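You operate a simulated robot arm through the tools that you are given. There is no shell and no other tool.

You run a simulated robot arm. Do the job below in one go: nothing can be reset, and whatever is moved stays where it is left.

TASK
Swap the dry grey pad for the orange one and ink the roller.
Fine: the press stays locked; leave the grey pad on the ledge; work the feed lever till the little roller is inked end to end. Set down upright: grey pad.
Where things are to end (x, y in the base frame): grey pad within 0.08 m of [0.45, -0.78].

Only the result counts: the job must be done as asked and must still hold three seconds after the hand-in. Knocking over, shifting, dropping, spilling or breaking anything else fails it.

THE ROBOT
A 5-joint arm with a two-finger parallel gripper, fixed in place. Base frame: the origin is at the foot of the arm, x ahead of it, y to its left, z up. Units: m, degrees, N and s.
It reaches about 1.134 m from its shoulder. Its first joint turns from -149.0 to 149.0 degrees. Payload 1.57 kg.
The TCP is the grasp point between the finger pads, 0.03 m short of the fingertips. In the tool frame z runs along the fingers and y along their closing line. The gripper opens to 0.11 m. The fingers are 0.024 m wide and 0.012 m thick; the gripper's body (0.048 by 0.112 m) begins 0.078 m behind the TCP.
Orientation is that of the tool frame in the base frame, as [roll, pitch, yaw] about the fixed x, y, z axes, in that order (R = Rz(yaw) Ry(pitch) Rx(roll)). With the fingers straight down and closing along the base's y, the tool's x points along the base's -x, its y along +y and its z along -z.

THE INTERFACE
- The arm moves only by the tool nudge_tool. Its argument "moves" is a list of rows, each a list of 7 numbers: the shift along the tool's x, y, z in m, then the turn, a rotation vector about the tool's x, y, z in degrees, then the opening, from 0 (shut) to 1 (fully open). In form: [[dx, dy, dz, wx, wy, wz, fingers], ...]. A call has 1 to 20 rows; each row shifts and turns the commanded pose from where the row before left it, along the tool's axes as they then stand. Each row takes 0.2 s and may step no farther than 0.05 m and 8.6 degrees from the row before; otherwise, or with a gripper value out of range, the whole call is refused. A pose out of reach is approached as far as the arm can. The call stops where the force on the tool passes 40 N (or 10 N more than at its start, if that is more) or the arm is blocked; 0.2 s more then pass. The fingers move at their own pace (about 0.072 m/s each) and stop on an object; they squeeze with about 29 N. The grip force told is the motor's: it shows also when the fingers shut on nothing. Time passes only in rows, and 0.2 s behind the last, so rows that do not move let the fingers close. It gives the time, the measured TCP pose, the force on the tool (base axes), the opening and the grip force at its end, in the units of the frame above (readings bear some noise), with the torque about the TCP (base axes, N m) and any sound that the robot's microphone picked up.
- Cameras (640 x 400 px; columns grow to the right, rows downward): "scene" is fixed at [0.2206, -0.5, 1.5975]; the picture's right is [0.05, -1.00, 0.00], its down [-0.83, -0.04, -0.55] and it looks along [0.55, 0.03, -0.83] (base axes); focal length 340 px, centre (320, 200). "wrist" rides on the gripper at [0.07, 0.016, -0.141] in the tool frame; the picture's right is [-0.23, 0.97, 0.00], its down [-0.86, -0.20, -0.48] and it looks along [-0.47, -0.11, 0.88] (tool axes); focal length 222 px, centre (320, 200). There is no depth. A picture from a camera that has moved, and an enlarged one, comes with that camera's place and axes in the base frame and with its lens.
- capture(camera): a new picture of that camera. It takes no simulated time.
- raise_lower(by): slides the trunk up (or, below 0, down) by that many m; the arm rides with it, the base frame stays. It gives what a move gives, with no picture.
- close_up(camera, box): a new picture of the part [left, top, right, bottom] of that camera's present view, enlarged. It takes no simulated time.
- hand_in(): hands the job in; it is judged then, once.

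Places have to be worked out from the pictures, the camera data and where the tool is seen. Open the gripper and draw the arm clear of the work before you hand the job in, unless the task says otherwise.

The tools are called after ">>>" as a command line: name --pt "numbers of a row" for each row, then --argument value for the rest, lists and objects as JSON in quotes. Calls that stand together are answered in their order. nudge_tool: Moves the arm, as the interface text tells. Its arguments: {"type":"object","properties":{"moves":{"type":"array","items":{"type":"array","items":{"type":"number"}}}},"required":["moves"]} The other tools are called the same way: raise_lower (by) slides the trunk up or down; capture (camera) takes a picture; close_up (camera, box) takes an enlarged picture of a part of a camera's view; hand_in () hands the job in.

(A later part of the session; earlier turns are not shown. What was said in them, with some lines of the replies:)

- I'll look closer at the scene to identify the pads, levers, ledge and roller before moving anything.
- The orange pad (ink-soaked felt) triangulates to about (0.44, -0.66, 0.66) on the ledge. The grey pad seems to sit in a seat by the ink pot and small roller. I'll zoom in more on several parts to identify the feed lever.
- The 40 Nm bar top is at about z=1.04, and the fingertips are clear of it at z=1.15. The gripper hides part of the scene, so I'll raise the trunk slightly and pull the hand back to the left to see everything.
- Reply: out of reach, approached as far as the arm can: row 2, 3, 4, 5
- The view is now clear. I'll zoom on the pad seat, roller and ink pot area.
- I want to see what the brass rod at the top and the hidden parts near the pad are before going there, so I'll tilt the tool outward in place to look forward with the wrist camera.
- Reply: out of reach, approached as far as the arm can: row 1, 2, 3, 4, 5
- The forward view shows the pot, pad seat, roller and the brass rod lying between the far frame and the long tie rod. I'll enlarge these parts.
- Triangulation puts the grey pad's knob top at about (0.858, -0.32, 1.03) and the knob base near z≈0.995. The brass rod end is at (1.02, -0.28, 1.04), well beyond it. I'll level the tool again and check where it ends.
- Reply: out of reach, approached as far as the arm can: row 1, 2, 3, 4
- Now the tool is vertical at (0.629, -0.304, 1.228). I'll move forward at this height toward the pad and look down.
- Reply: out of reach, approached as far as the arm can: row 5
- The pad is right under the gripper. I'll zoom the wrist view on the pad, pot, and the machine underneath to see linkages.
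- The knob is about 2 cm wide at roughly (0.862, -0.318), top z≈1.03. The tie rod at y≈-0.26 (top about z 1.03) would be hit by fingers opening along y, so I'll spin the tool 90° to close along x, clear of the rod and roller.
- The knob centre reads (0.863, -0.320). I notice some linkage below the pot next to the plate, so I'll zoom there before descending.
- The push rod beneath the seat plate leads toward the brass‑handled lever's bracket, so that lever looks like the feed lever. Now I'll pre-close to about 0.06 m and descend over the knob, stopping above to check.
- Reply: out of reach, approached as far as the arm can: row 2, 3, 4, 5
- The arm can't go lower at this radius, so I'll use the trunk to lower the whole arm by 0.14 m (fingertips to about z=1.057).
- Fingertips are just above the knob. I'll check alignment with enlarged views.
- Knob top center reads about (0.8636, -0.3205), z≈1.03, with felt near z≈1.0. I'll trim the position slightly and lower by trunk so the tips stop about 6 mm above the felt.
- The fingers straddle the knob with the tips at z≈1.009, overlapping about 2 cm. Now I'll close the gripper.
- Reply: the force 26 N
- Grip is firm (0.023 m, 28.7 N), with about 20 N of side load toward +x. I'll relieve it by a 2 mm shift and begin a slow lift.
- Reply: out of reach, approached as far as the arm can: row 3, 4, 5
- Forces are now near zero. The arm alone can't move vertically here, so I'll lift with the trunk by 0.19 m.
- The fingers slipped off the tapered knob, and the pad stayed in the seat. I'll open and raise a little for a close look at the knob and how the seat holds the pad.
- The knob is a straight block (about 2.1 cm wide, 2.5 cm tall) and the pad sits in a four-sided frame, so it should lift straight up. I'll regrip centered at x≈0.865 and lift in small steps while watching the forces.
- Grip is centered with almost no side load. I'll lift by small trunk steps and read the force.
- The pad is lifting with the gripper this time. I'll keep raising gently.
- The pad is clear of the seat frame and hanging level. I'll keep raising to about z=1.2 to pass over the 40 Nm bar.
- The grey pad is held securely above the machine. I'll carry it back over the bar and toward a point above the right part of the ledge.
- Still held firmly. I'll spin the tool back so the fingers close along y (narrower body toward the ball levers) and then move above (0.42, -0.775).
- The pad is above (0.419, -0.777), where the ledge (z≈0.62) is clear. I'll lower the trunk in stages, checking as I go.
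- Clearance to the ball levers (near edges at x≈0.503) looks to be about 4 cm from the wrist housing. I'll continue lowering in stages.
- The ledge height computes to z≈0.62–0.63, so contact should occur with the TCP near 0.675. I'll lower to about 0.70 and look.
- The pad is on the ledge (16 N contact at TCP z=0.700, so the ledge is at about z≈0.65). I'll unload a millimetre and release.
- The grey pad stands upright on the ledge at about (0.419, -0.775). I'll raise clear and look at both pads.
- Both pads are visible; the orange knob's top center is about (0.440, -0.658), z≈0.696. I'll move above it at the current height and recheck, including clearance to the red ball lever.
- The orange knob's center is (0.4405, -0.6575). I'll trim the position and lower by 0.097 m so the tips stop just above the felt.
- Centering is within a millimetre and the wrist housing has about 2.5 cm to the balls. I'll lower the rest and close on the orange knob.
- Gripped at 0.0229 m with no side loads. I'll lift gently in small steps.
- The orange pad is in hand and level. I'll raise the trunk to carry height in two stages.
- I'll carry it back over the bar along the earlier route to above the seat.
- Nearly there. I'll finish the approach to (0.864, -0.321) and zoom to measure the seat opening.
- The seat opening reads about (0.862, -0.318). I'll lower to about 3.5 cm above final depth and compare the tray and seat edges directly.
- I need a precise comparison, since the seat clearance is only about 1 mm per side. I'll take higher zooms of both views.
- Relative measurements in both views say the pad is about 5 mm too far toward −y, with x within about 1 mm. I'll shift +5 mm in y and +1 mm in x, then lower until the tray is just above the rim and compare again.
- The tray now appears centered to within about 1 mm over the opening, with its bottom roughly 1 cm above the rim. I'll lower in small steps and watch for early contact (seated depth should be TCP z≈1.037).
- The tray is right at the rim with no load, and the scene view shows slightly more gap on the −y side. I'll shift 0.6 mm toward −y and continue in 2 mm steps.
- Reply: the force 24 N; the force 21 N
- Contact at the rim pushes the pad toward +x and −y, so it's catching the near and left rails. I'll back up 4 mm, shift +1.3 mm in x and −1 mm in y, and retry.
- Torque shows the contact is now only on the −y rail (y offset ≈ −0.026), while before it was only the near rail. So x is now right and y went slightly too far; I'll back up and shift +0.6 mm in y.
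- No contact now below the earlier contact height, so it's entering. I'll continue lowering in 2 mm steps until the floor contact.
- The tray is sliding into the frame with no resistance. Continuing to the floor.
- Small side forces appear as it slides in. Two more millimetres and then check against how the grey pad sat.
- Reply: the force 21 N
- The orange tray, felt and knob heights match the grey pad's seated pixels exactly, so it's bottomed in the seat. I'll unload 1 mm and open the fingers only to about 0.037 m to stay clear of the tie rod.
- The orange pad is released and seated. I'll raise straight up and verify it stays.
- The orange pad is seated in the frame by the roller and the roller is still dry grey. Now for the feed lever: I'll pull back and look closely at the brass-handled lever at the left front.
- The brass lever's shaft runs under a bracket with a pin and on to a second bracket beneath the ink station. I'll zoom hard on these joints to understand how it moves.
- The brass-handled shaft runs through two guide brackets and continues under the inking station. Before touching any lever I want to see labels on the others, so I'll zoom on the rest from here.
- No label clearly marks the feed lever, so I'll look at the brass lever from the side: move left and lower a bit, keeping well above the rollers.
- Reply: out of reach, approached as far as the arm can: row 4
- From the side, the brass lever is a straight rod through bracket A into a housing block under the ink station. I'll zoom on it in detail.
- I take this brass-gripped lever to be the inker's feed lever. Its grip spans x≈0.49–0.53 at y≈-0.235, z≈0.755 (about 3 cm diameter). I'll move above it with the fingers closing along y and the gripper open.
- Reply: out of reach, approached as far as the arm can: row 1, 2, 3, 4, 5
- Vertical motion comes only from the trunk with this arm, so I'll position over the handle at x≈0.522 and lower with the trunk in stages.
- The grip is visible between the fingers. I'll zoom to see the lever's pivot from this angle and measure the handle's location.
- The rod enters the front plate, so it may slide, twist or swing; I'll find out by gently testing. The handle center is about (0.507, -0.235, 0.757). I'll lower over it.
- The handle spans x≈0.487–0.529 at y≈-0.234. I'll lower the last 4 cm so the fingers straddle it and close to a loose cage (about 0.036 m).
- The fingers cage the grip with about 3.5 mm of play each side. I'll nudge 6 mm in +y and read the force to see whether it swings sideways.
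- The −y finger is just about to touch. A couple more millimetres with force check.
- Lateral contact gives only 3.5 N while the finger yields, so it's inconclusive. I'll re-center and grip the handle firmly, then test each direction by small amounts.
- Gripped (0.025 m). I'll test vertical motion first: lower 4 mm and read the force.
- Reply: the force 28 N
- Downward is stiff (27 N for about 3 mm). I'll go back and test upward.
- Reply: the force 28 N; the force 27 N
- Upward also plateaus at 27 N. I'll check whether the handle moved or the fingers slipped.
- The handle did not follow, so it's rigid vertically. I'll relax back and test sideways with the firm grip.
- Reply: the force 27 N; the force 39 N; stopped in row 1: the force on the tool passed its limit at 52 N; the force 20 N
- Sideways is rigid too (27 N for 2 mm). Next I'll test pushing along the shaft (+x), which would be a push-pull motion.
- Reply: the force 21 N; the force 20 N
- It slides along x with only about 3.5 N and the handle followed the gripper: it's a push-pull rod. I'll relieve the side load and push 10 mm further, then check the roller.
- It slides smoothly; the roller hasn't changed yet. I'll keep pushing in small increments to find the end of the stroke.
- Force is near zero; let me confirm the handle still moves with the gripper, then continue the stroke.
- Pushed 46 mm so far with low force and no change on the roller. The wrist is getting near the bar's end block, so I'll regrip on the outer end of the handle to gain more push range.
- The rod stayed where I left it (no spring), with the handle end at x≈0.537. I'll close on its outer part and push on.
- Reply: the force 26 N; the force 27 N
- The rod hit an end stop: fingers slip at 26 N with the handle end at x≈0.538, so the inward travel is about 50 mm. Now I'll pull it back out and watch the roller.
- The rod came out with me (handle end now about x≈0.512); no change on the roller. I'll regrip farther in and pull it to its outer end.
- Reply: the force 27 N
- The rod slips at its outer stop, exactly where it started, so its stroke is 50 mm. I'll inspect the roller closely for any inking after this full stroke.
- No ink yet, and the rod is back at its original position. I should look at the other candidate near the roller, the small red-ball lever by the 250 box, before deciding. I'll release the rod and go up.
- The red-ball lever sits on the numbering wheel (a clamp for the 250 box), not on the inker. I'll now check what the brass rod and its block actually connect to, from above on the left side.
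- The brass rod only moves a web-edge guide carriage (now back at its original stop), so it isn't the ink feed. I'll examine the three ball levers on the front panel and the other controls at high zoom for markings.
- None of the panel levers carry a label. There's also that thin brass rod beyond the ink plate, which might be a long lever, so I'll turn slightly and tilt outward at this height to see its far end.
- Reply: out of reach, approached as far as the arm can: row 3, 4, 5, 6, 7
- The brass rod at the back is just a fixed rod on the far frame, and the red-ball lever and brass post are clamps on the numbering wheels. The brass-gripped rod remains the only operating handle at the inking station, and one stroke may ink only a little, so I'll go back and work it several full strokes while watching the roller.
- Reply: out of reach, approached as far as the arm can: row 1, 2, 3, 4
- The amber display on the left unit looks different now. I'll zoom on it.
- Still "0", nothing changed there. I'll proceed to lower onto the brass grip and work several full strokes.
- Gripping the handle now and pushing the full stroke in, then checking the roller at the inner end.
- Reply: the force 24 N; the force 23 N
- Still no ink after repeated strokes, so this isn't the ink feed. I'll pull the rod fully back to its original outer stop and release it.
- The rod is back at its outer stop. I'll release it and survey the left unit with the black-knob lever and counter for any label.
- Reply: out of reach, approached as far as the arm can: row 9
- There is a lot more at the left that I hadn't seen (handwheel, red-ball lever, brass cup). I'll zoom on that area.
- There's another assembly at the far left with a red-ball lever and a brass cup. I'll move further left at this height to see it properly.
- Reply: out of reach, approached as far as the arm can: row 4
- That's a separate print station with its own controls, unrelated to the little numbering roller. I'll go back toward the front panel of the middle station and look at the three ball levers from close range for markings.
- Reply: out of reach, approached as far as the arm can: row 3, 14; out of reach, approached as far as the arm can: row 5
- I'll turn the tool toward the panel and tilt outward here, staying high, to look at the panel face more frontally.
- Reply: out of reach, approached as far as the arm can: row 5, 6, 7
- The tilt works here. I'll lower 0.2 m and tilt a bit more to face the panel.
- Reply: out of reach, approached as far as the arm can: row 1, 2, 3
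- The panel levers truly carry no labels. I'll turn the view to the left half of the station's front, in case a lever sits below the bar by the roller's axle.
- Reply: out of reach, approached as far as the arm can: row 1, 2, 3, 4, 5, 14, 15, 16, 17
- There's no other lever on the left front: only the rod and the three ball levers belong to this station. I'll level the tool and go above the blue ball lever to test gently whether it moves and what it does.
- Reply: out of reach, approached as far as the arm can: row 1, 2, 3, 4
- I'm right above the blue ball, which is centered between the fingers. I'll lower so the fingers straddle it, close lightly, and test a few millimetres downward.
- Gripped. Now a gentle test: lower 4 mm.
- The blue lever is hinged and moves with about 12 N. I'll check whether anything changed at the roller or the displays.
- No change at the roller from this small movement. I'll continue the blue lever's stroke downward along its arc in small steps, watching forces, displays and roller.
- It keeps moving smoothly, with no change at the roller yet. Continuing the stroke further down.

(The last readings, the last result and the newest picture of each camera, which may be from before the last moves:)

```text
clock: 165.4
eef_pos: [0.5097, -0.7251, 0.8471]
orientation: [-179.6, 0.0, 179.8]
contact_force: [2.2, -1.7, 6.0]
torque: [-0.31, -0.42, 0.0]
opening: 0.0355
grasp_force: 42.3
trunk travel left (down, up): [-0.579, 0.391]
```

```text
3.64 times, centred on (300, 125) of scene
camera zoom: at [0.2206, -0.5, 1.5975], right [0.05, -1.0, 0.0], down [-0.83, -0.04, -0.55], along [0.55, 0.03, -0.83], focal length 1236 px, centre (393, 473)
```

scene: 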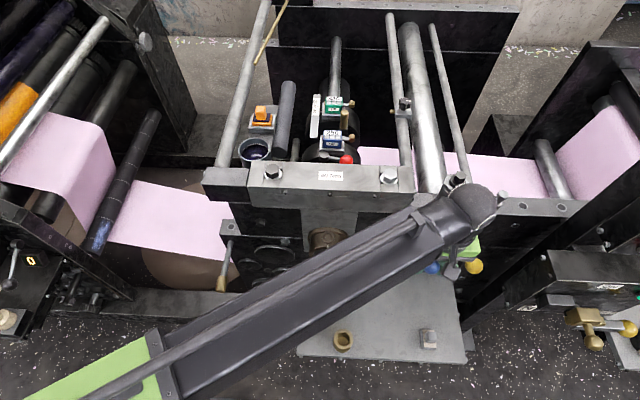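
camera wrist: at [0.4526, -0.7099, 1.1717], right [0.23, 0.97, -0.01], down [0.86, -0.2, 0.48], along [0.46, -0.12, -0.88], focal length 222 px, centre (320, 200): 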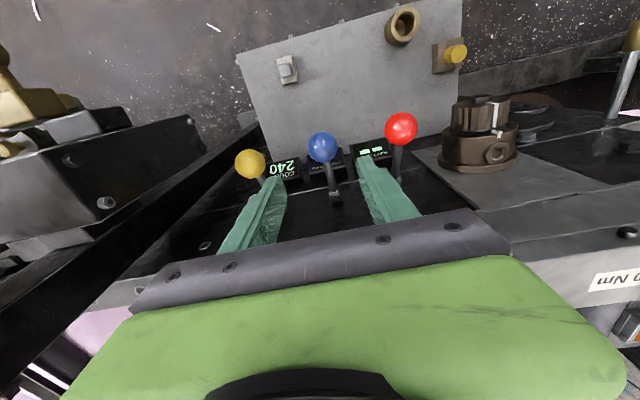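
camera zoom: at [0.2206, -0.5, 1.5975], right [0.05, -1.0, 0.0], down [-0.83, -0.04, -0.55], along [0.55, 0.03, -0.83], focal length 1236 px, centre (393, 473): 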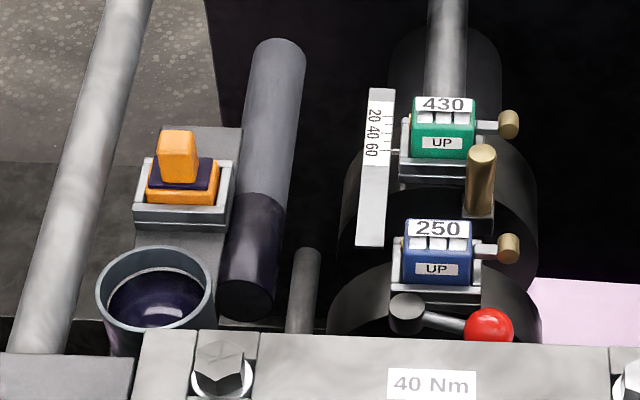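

The near part of the little roller is now inked dark blue, so the blue lever is the feed lever. I'll bring the lever back up along its arc and stroke it again.

>>> raise_lower --by 0.025

>>> nudge_tool --pt "-0.002 0 0 0 0 0 0" --pt "0 0 0 0 0 0 0"

>>> raise_lower --by 0.015

>>> nudge_tool --pt "-0.005 0 0 0 0 0 0" --pt "0 0 0 0 0 0 0"

>>> raise_lower --by 0.012

>>> nudge_tool --pt "-0.004 0 0 0 0 0 0" --pt "0 0 0 0 0 0 0"

>>> raise_lower --by 0.012

>>> close_up --camera "scene" --box '[220, 70, 380, 180]'

```text
clock: 166.1
eef_pos: [0.5112, -0.7257, 0.8713]
orientation: [-179.7, -0.1, 179.8]
contact_force: [0.1, 3.7, -1.8]
torque: [0.45, 0.25, -0.03]
opening: 0.0355
grasp_force: 42.7
trunk travel left (down, up): [-0.604, 0.366]
```

```text
clock: 166.7
eef_pos: [0.5101, -0.7247, 0.8713]
orientation: [-179.6, -0.2, 179.8]
contact_force: [-10.2, 5.9, -3.4]
torque: [-0.09, 0.55, 0.21]
opening: 0.0354
grasp_force: 42.3
trunk travel left (down, up): [-0.604, 0.366]
```

```text
clock: 167.3
eef_pos: [0.5143, -0.7248, 0.8854]
orientation: [-179.6, 0.0, 179.9]
contact_force: [4.7, 2.9, -2.7]
torque: [0.52, 0.16, 0.03]
opening: 0.0356
grasp_force: 42.3
trunk travel left (down, up): [-0.619, 0.351]
```

```text
clock: 167.9
eef_pos: [0.5145, -0.7247, 0.886]
orientation: [-179.6, -0.3, 179.8]
contact_force: [-19.7, 11.4, -5.8]
torque: [-0.01, 0.95, 0.0]
opening: 0.0356
grasp_force: 42.6
trunk travel left (down, up): [-0.619, 0.351]
```

```text
clock: 168.5
eef_pos: [0.5208, -0.7255, 0.8985]
orientation: [-179.6, 0.0, 179.8]
contact_force: [2.1, 5.9, -2.4]
torque: [0.5, 0.14, 0.06]
opening: 0.0355
grasp_force: 42.8
trunk travel left (down, up): [-0.631, 0.339]
```

```text
clock: 169.1
eef_pos: [0.5206, -0.7254, 0.9]
orientation: [-179.8, -0.3, 179.8]
contact_force: [-12.1, 10.8, -4.6]
torque: [-0.05, 0.9, 0.29]
opening: 0.0355
grasp_force: 42.2
trunk travel left (down, up): [-0.631, 0.339]
```

```text
clock: 169.7
eef_pos: [0.5251, -0.7257, 0.9093]
orientation: [-179.6, 0.0, -180.0]
contact_force: [11.5, 7.9, -7.3]
torque: [0.41, 0.09, 0.01]
opening: 0.0358
grasp_force: 42.6
trunk travel left (down, up): [-0.643, 0.327]
```

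```text
3.64 times, centred on (300, 125) of scene
camera zoom: at [0.2206, -0.5, 1.5975], right [0.05, -1.0, 0.0], down [-0.83, -0.04, -0.55], along [0.55, 0.03, -0.83], focal length 1236 px, centre (393, 473)
```

zoom: 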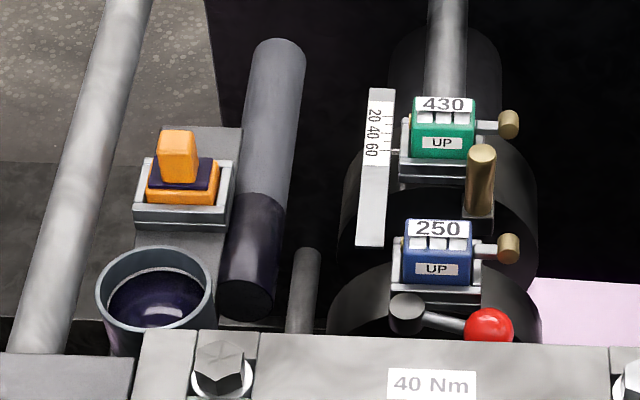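

Lever is back up; about a third of the roller is inked. Second stroke down.

>>> nudge_tool --pt "0.005 0 0 0 0 0 0" --pt "0 0 0 0 0 0 0"

>>> raise_lower --by -0.012

>>> nudge_tool --pt "0.005 0 0 0 0 0 0" --pt "0 0 0 0 0 0 0"

>>> raise_lower --by -0.016

>>> nudge_tool --pt "0.004 0 0 0 0 0 0" --pt "0 0 0 0 0 0 0"

>>> raise_lower --by -0.036

>>> close_up --camera "scene" --box '[220, 70, 380, 180]'

```text
clock: 170.3
eef_pos: [0.5205, -0.7252, 0.9077]
orientation: [-179.7, 0.0, 179.9]
contact_force: [31.8, 3.8, -12.3]
torque: [-0.03, -0.22, -0.05]
opening: 0.0357
grasp_force: 42.8
trunk travel left (down, up): [-0.643, 0.327]
```

```text
clock: 170.9
eef_pos: [0.5136, -0.7253, 0.8997]
orientation: [-179.7, -0.4, 179.8]
contact_force: [1.9, 5.0, 2.2]
torque: [-0.29, -0.26, -0.23]
opening: 0.0356
grasp_force: 42.9
trunk travel left (down, up): [-0.631, 0.339]
```

```text
clock: 171.5
eef_pos: [0.5121, -0.7256, 0.8976]
orientation: [-179.6, -0.1, 179.8]
contact_force: [19.6, -5.0, 4.5]
torque: [-0.05, -0.96, 0.05]
opening: 0.0359
grasp_force: 42.5
trunk travel left (down, up): [-0.631, 0.339]
```

```text
clock: 172.1
eef_pos: [0.5085, -0.7249, 0.883]
orientation: [-179.7, -0.4, 179.8]
contact_force: [-7.4, -0.9, 0.5]
torque: [-0.5, 0.15, -0.11]
opening: 0.0355
grasp_force: 42.3
trunk travel left (down, up): [-0.615, 0.355]
```

```text
clock: 172.7
eef_pos: [0.5069, -0.7251, 0.8819]
orientation: [-179.6, -0.2, 179.9]
contact_force: [1.0, -1.2, -1.4]
torque: [-0.01, 0.19, -0.43]
opening: 0.0358
grasp_force: 42.2
trunk travel left (down, up): [-0.615, 0.355]
```

```text
clock: 173.5
eef_pos: [0.5062, -0.7256, 0.8457]
orientation: [-179.7, -0.2, 179.8]
contact_force: [-3.5, -1.4, -0.6]
torque: [-0.47, 0.14, -0.01]
opening: 0.0353
grasp_force: 42.3
trunk travel left (down, up): [-0.579, 0.391]
```

```text
3.64 times, centred on (300, 125) of scene
camera zoom: at [0.2206, -0.5, 1.5975], right [0.05, -1.0, 0.0], down [-0.83, -0.04, -0.55], along [0.55, 0.03, -0.83], focal length 1236 px, centre (393, 473)
```

zoom: 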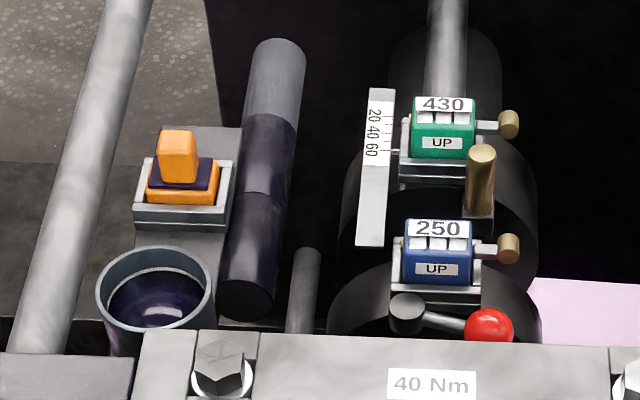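

Two thirds of the roller is inked now. I'll bring the lever up again for the third stroke.

>>> raise_lower --by 0.025

>>> nudge_tool --pt "-0.004 0 0 0 0 0 0" --pt "0 0 0 0 0 0 0"

>>> raise_lower --by 0.015

>>> nudge_tool --pt "-0.005 0 0 0 0 0 0" --pt "0 0 0 0 0 0 0"

>>> raise_lower --by 0.012

>>> nudge_tool --pt "-0.005 0 0 0 0 0 0" --pt "0 0 0 0 0 0 0"

>>> raise_lower --by 0.012

>>> close_up --camera "scene" --box '[220, 70, 380, 180]'

```text
clock: 174.2
eef_pos: [0.5083, -0.7256, 0.8708]
orientation: [-179.7, -0.1, 179.9]
contact_force: [1.3, 0.0, -0.9]
torque: [0.46, 0.11, 0.07]
opening: 0.0354
grasp_force: 42.1
trunk travel left (down, up): [-0.604, 0.366]
```

```text
clock: 174.8
eef_pos: [0.5072, -0.7246, 0.8733]
orientation: [-179.7, -0.3, 179.7]
contact_force: [-21.8, 8.1, -4.7]
torque: [-0.08, 0.83, 0.06]
opening: 0.0354
grasp_force: 42.6
trunk travel left (down, up): [-0.604, 0.366]
```

```text
clock: 175.5
eef_pos: [0.5125, -0.7249, 0.8861]
orientation: [-179.6, 0.1, 179.8]
contact_force: [-0.3, 1.9, 0.0]
torque: [0.37, 0.02, 0.02]
opening: 0.0354
grasp_force: 42.2
trunk travel left (down, up): [-0.619, 0.351]
```

```text
clock: 176.1
eef_pos: [0.5124, -0.7251, 0.8874]
orientation: [-179.8, -0.2, 179.8]
contact_force: [-20.1, 5.6, -2.5]
torque: [0.02, 0.81, 0.16]
opening: 0.0355
grasp_force: 42.9
trunk travel left (down, up): [-0.619, 0.351]
```

```text
clock: 176.7
eef_pos: [0.5192, -0.725, 0.8986]
orientation: [-179.5, 0.0, 179.9]
contact_force: [2.2, 0.3, -2.9]
torque: [0.46, 0.2, 0.02]
opening: 0.0356
grasp_force: 42.3
trunk travel left (down, up): [-0.631, 0.339]
```

```text
clock: 177.3
eef_pos: [0.5172, -0.7257, 0.8982]
orientation: [-179.7, -0.3, 179.9]
contact_force: [-18.6, 5.6, -4.0]
torque: [0.03, 1.01, 0.0]
opening: 0.0358
grasp_force: 43.0
trunk travel left (down, up): [-0.631, 0.339]
```

```text
clock: 177.9
eef_pos: [0.523, -0.7254, 0.9091]
orientation: [-179.7, 0.1, 180.0]
contact_force: [3.6, 4.3, -13.0]
torque: [0.22, -0.14, -0.08]
opening: 0.0357
grasp_force: 42.4
trunk travel left (down, up): [-0.643, 0.327]
```

```text
3.64 times, centred on (300, 125) of scene
camera zoom: at [0.2206, -0.5, 1.5975], right [0.05, -1.0, 0.0], down [-0.83, -0.04, -0.55], along [0.55, 0.03, -0.83], focal length 1236 px, centre (393, 473)
```

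zoom: 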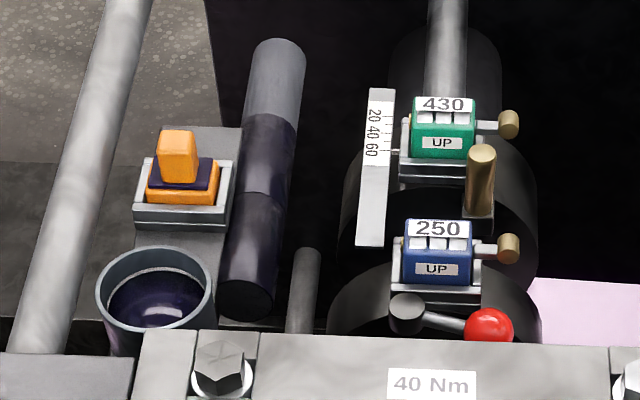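

Lever is at its top again. Third stroke down.

>>> nudge_tool --pt "0.003 0 0 0 0 0 0" --pt "0 0 0 0 0 0 0"

>>> raise_lower --by -0.012

>>> nudge_tool --pt "0.005 0 0 0 0 0 0" --pt "0 0 0 0 0 0 0"

>>> raise_lower --by -0.016

>>> nudge_tool --pt "0.004 0 0 0 0 0 0" --pt "0 0 0 0 0 0 0"

>>> raise_lower --by -0.036

>>> close_up --camera "scene" --box '[220, 70, 380, 180]'

```text
clock: 178.5
eef_pos: [0.5221, -0.7251, 0.9081]
orientation: [-179.5, -0.1, -180.0]
contact_force: [30.9, -3.2, -8.8]
torque: [-0.01, -0.5, 0.04]
opening: 0.0362
grasp_force: 42.3
trunk travel left (down, up): [-0.643, 0.327]
```

```text
clock: 179.1
eef_pos: [0.5152, -0.7256, 0.8996]
orientation: [-179.7, -0.4, 179.8]
contact_force: [1.2, 0.1, 0.4]
torque: [-0.31, -0.17, -0.16]
opening: 0.0355
grasp_force: 42.4
trunk travel left (down, up): [-0.631, 0.339]
```

```text
clock: 179.7
eef_pos: [0.5143, -0.7243, 0.8973]
orientation: [-179.5, -0.1, 180.0]
contact_force: [20.1, -6.9, 3.8]
torque: [-0.05, -0.94, 0.03]
opening: 0.0355
grasp_force: 42.2
trunk travel left (down, up): [-0.631, 0.339]
```

```text
clock: 180.3
eef_pos: [0.5092, -0.7245, 0.8815]
orientation: [-179.7, -0.4, 179.8]
contact_force: [-9.4, -0.8, 1.7]
torque: [-0.42, 0.08, -0.09]
opening: 0.0353
grasp_force: 42.3
trunk travel left (down, up): [-0.615, 0.355]
```

```text
clock: 180.9
eef_pos: [0.5095, -0.7249, 0.883]
orientation: [-179.6, -0.2, 179.9]
contact_force: [2.7, -6.6, 1.3]
torque: [-0.04, -0.09, -0.22]
opening: 0.0354
grasp_force: 42.6
trunk travel left (down, up): [-0.615, 0.355]
```

```text
clock: 181.7
eef_pos: [0.5081, -0.7244, 0.8457]
orientation: [-179.7, -0.4, 179.7]
contact_force: [-4.9, -4.8, -1.3]
torque: [-0.48, 0.11, -0.02]
opening: 0.0356
grasp_force: 42.4
trunk travel left (down, up): [-0.579, 0.391]
```

```text
3.64 times, centred on (300, 125) of scene
camera zoom: at [0.2206, -0.5, 1.5975], right [0.05, -1.0, 0.0], down [-0.83, -0.04, -0.55], along [0.55, 0.03, -0.83], focal length 1236 px, centre (393, 473)
```

zoom: 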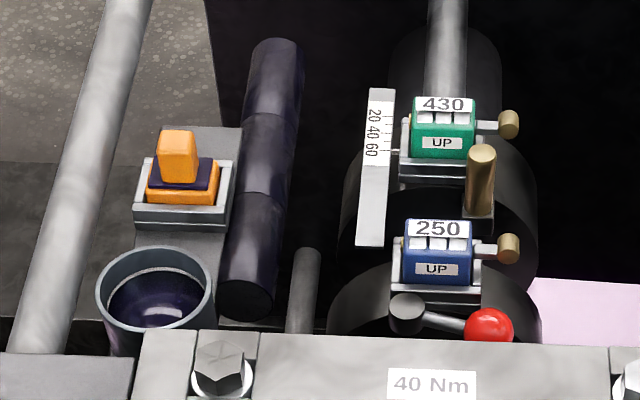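

The little roller is now inked end to end (three segments). I'll return the lever to its original raised position and release it.

>>> raise_lower --by 0.025

>>> nudge_tool --pt "-0.004 0 0 0 0 0 0" --pt "0 0 0 0 0 0 0"

>>> raise_lower --by 0.015

>>> nudge_tool --pt "-0.004 0 0 0 0 0 0" --pt "0 0 0 0 0 0 0"

>>> raise_lower --by 0.012

>>> nudge_tool --pt "-0.004 0 0 0 0 0 0" --pt "0 0 0 0 0 0 0"

>>> raise_lower --by 0.012

>>> close_up --camera "wrist" --box '[180, 60, 460, 220]'

```text
clock: 182.4
eef_pos: [0.5099, -0.7238, 0.8719]
orientation: [-179.6, 0.0, 179.9]
contact_force: [2.8, -4.2, 0.6]
torque: [0.55, 0.0, 0.04]
opening: 0.0352
grasp_force: 42.5
trunk travel left (down, up): [-0.604, 0.366]
```

```text
clock: 183.0
eef_pos: [0.5091, -0.7239, 0.8716]
orientation: [-179.8, -0.3, 179.7]
contact_force: [-21.4, 5.9, -5.5]
torque: [-0.06, 0.76, 0.05]
opening: 0.0354
grasp_force: 42.6
trunk travel left (down, up): [-0.604, 0.366]
```

```text
clock: 183.7
eef_pos: [0.5157, -0.7253, 0.8871]
orientation: [-179.6, 0.0, 179.9]
contact_force: [1.7, -1.1, -1.4]
torque: [0.41, -0.02, 0.02]
opening: 0.0354
grasp_force: 42.4
trunk travel left (down, up): [-0.619, 0.351]
```

```text
clock: 184.2
eef_pos: [0.5149, -0.7255, 0.8868]
orientation: [-179.6, -0.2, 179.9]
contact_force: [-12.9, 5.6, -3.7]
torque: [0.03, 0.57, 0.16]
opening: 0.0354
grasp_force: 42.3
trunk travel left (down, up): [-0.619, 0.351]
```

```text
clock: 184.8
eef_pos: [0.5197, -0.7245, 0.8973]
orientation: [-179.6, 0.1, 179.9]
contact_force: [6.6, 3.9, -4.5]
torque: [0.41, 0.21, 0.04]
opening: 0.0351
grasp_force: 41.9
trunk travel left (down, up): [-0.631, 0.339]
```

```text
clock: 185.4
eef_pos: [0.5196, -0.7261, 0.898]
orientation: [-179.7, -0.1, 179.8]
contact_force: [-7.7, 5.8, -4.8]
torque: [-0.06, 0.75, 0.23]
opening: 0.0355
grasp_force: 42.6
trunk travel left (down, up): [-0.631, 0.339]
```

```text
clock: 186.1
eef_pos: [0.5234, -0.725, 0.9093]
orientation: [-179.7, -0.2, 179.9]
contact_force: [5.5, 8.2, -23.6]
torque: [-0.09, -0.23, -0.04]
opening: 0.0358
grasp_force: 42.1
trunk travel left (down, up): [-0.643, 0.327]
```

```text
2.29 times, centred on (320, 140) of wrist
camera zoom: at [0.4537, -0.7077, 1.0501], right [0.23, 0.97, -0.01], down [0.86, -0.2, 0.48], along [0.46, -0.11, -0.88], focal length 508 px, centre (320, 337)
```

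zoom: 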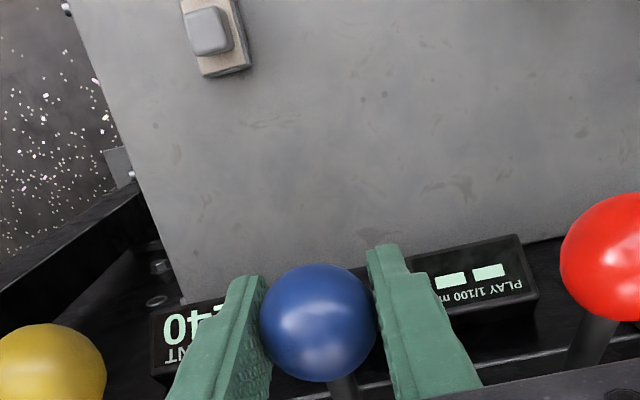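

The lever is firmly against its upper stop, as at the start. I'll open the fingers and raise clear.

>>> nudge_tool --pt "0 0 0 0 0 0 0.4" --pt "0 0 0 0 0 0 0.55" --pt "0 0 0 0 0 0 0.55"

>>> raise_lower --by 0.12

>>> close_up --camera "wrist" --box '[220, 60, 420, 200]'

>>> capture --camera "scene"

```text
clock: 186.8
eef_pos: [0.5207, -0.7248, 0.9102]
orientation: [-179.7, -0.1, 179.9]
contact_force: [0.5, -0.3, -0.4]
torque: [-0.03, 0.0, -0.06]
opening: 0.0606
grasp_force: 0.0
trunk travel left (down, up): [-0.643, 0.327]
```

```text
clock: 188.3
eef_pos: [0.5206, -0.7237, 1.0293]
orientation: [-179.6, -0.2, 179.9]
contact_force: [0.0, -0.4, 0.6]
torque: [0.0, 0.0, 0.01]
opening: 0.0606
grasp_force: 0.2
trunk travel left (down, up): [-0.763, 0.207]
```

```text
2.86 times, centred on (320, 130) of wrist
camera zoom: at [0.4507, -0.7073, 1.1719], right [0.23, 0.97, -0.01], down [0.86, -0.2, 0.48], along [0.46, -0.12, -0.88], focal length 635 px, centre (320, 400)
```

zoom: 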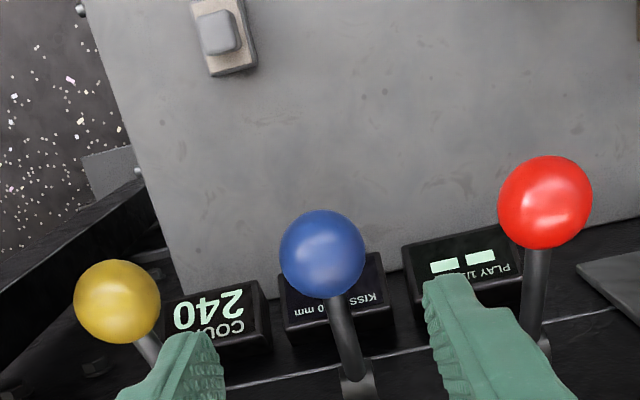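

```text
taken
```

scene: 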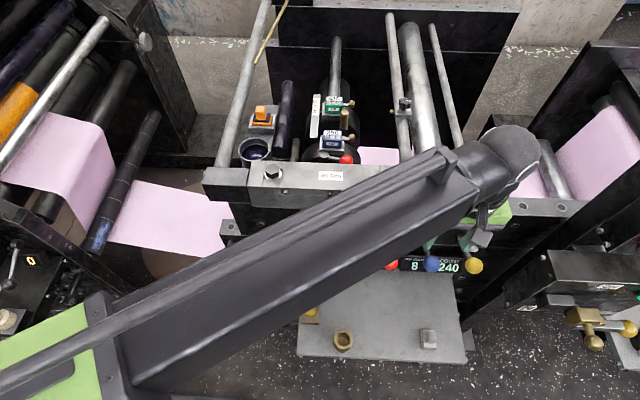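

The blue lever is back in its starting position, with all displays unchanged. I'll raise and withdraw the arm to its starting area, clear of the work, then verify everything.

>>> raise_lower --by 0.18

>>> nudge_tool --pt "0.01 0.035 0 0 0 0 0.7" --pt "0.0 0.04 0 0 0 0 0.9" --pt "0.0 0.04 0 0 0 0 1" --pt "0.0 0.04 0 0 0 0 1" --pt "0.0 0.04 0 0 0 0 1" --pt "0.0 0.04 0 0 0 0 1" --pt "-0.01 0.04 0 0 0 0 1" --pt "-0.01 0.04 0 0 0 0 1" --pt "-0.01 0.04 0 0 0 0 1" --pt "-0.01 0.04 0 0 0 0 1" --pt "-0.01 0.04 0 0 0 0 1" --pt "-0.01 0.04 0 0 0 0 1"

>>> capture --camera "scene"

>>> close_up --camera "scene" --box '[220, 70, 380, 180]'

>>> close_up --camera "scene" --box '[280, 230, 500, 370]'

>>> close_up --camera "scene" --box '[520, 230, 640, 360]'

>>> close_up --camera "scene" --box '[190, 200, 310, 310]'

```text
clock: 190.3
eef_pos: [0.5198, -0.7257, 1.2102]
orientation: [-179.6, -0.2, 179.8]
contact_force: [0.1, 0.1, 0.0]
torque: [-0.01, 0.0, -0.01]
opening: 0.0604
grasp_force: 0.0
trunk travel left (down, up): [-0.943, 0.027]
```

```text
clock: 192.9
eef_pos: [0.5733, -0.2476, 1.2101]
orientation: [-179.7, -0.2, 179.7]
contact_force: [0.2, -0.2, 0.0]
torque: [-0.03, 0.01, 0.0]
opening: 0.11
grasp_force: 0.0
trunk travel left (down, up): [-0.943, 0.027]
```

```text
taken
```

scene: 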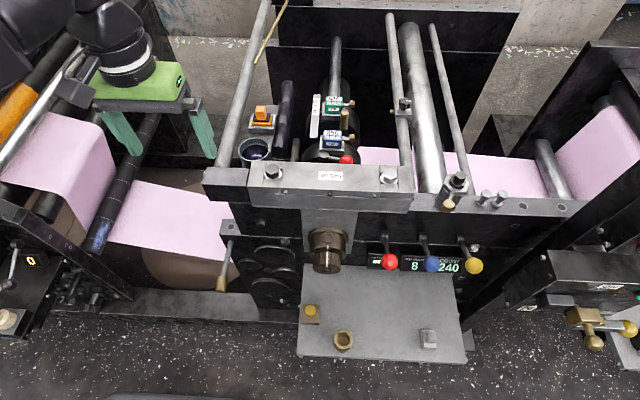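

```text
3.64 times, centred on (300, 125) of scene
camera zoom: at [0.2206, -0.5, 1.5975], right [0.05, -1.0, 0.0], down [-0.83, -0.04, -0.55], along [0.55, 0.03, -0.83], focal length 1236 px, centre (393, 473)
```

zoom: 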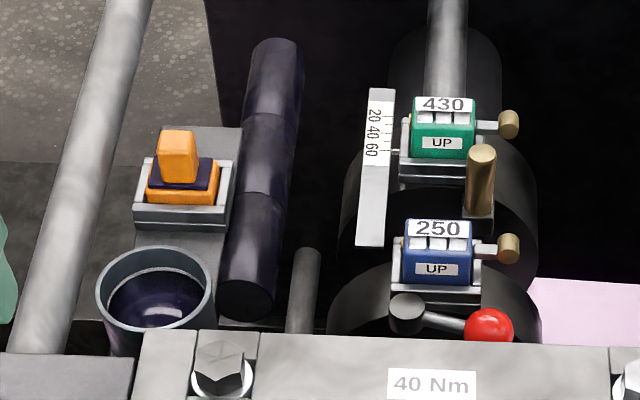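

```text
2.86 times, centred on (390, 300) of scene
camera zoom: at [0.2206, -0.5, 1.5975], right [0.05, -1.0, 0.0], down [-0.83, -0.04, -0.55], along [0.55, 0.03, -0.83], focal length 971 px, centre (120, -86)
```

zoom: 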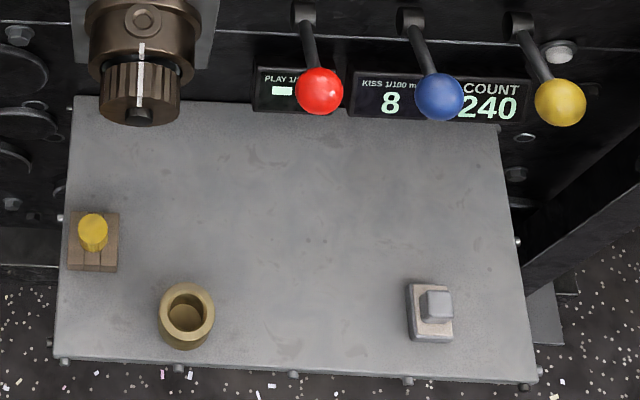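

```text
3.08 times, centred on (580, 295) of scene
camera zoom: at [0.2206, -0.5, 1.5975], right [0.05, -1.0, 0.0], down [-0.83, -0.04, -0.55], along [0.55, 0.03, -0.83], focal length 1046 px, centre (-480, -92)
```

zoom: 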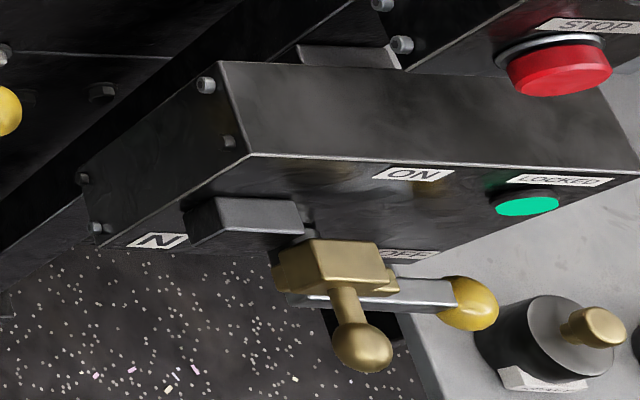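

```text
3.64 times, centred on (250, 255) of scene
camera zoom: at [0.2206, -0.5, 1.5975], right [0.05, -1.0, 0.0], down [-0.83, -0.04, -0.55], along [0.55, 0.03, -0.83], focal length 1236 px, centre (574, 0)
```

zoom: 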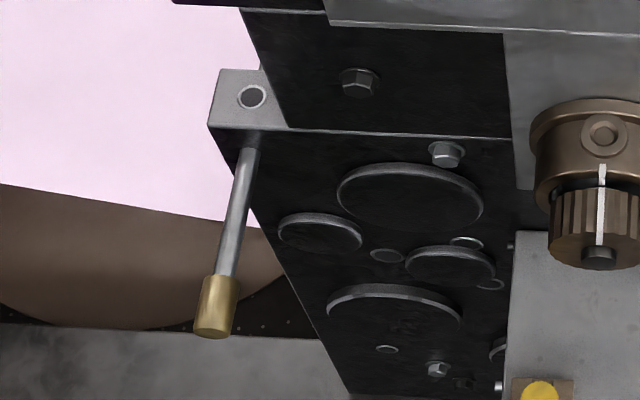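

Everything checks out:
- The little roller is dark from end to end, and the orange pad is seated.
- The grey pad stands upright on the ledge at about (0.42, -0.775), roughly 0.03 m from the target.
- The press still shows LOCKED. The blue lever and the brass rod are back where they started.
- The gripper is open and the arm is clear.

I'm handing in.

>>> hand_in

```text
The job is handed in.
```

The pads are swapped, the little roller is inked end to end, and the job is handed in. I haven't been told the verdict.

- **Grey pad:** it stands upright on the ledge at about (0.42, -0.775), roughly 0.03 m from the target point.
- **Orange pad:** it is seated in the holder at the same height the grey pad was.
- **Roller:** the blue ball lever turned out to be the feed lever. Three full strokes inked the roller along its whole length, and I put the lever back in its raised starting position.
- **Press:** it still shows LOCKED, and the front displays read the same as at the start.
- **Wrong lever first:** none of the levers are labelled, so I first tried the brass-handled rod at the left front. It slides a small guide block over the paper web and had no effect on the ink. I worked it in and out a few times, then left it at its original outer stop.
- **First lift:** on my first try at lifting the grey pad, the fingers slipped off its knob. The pad stayed in its holder and the second lift was clean.
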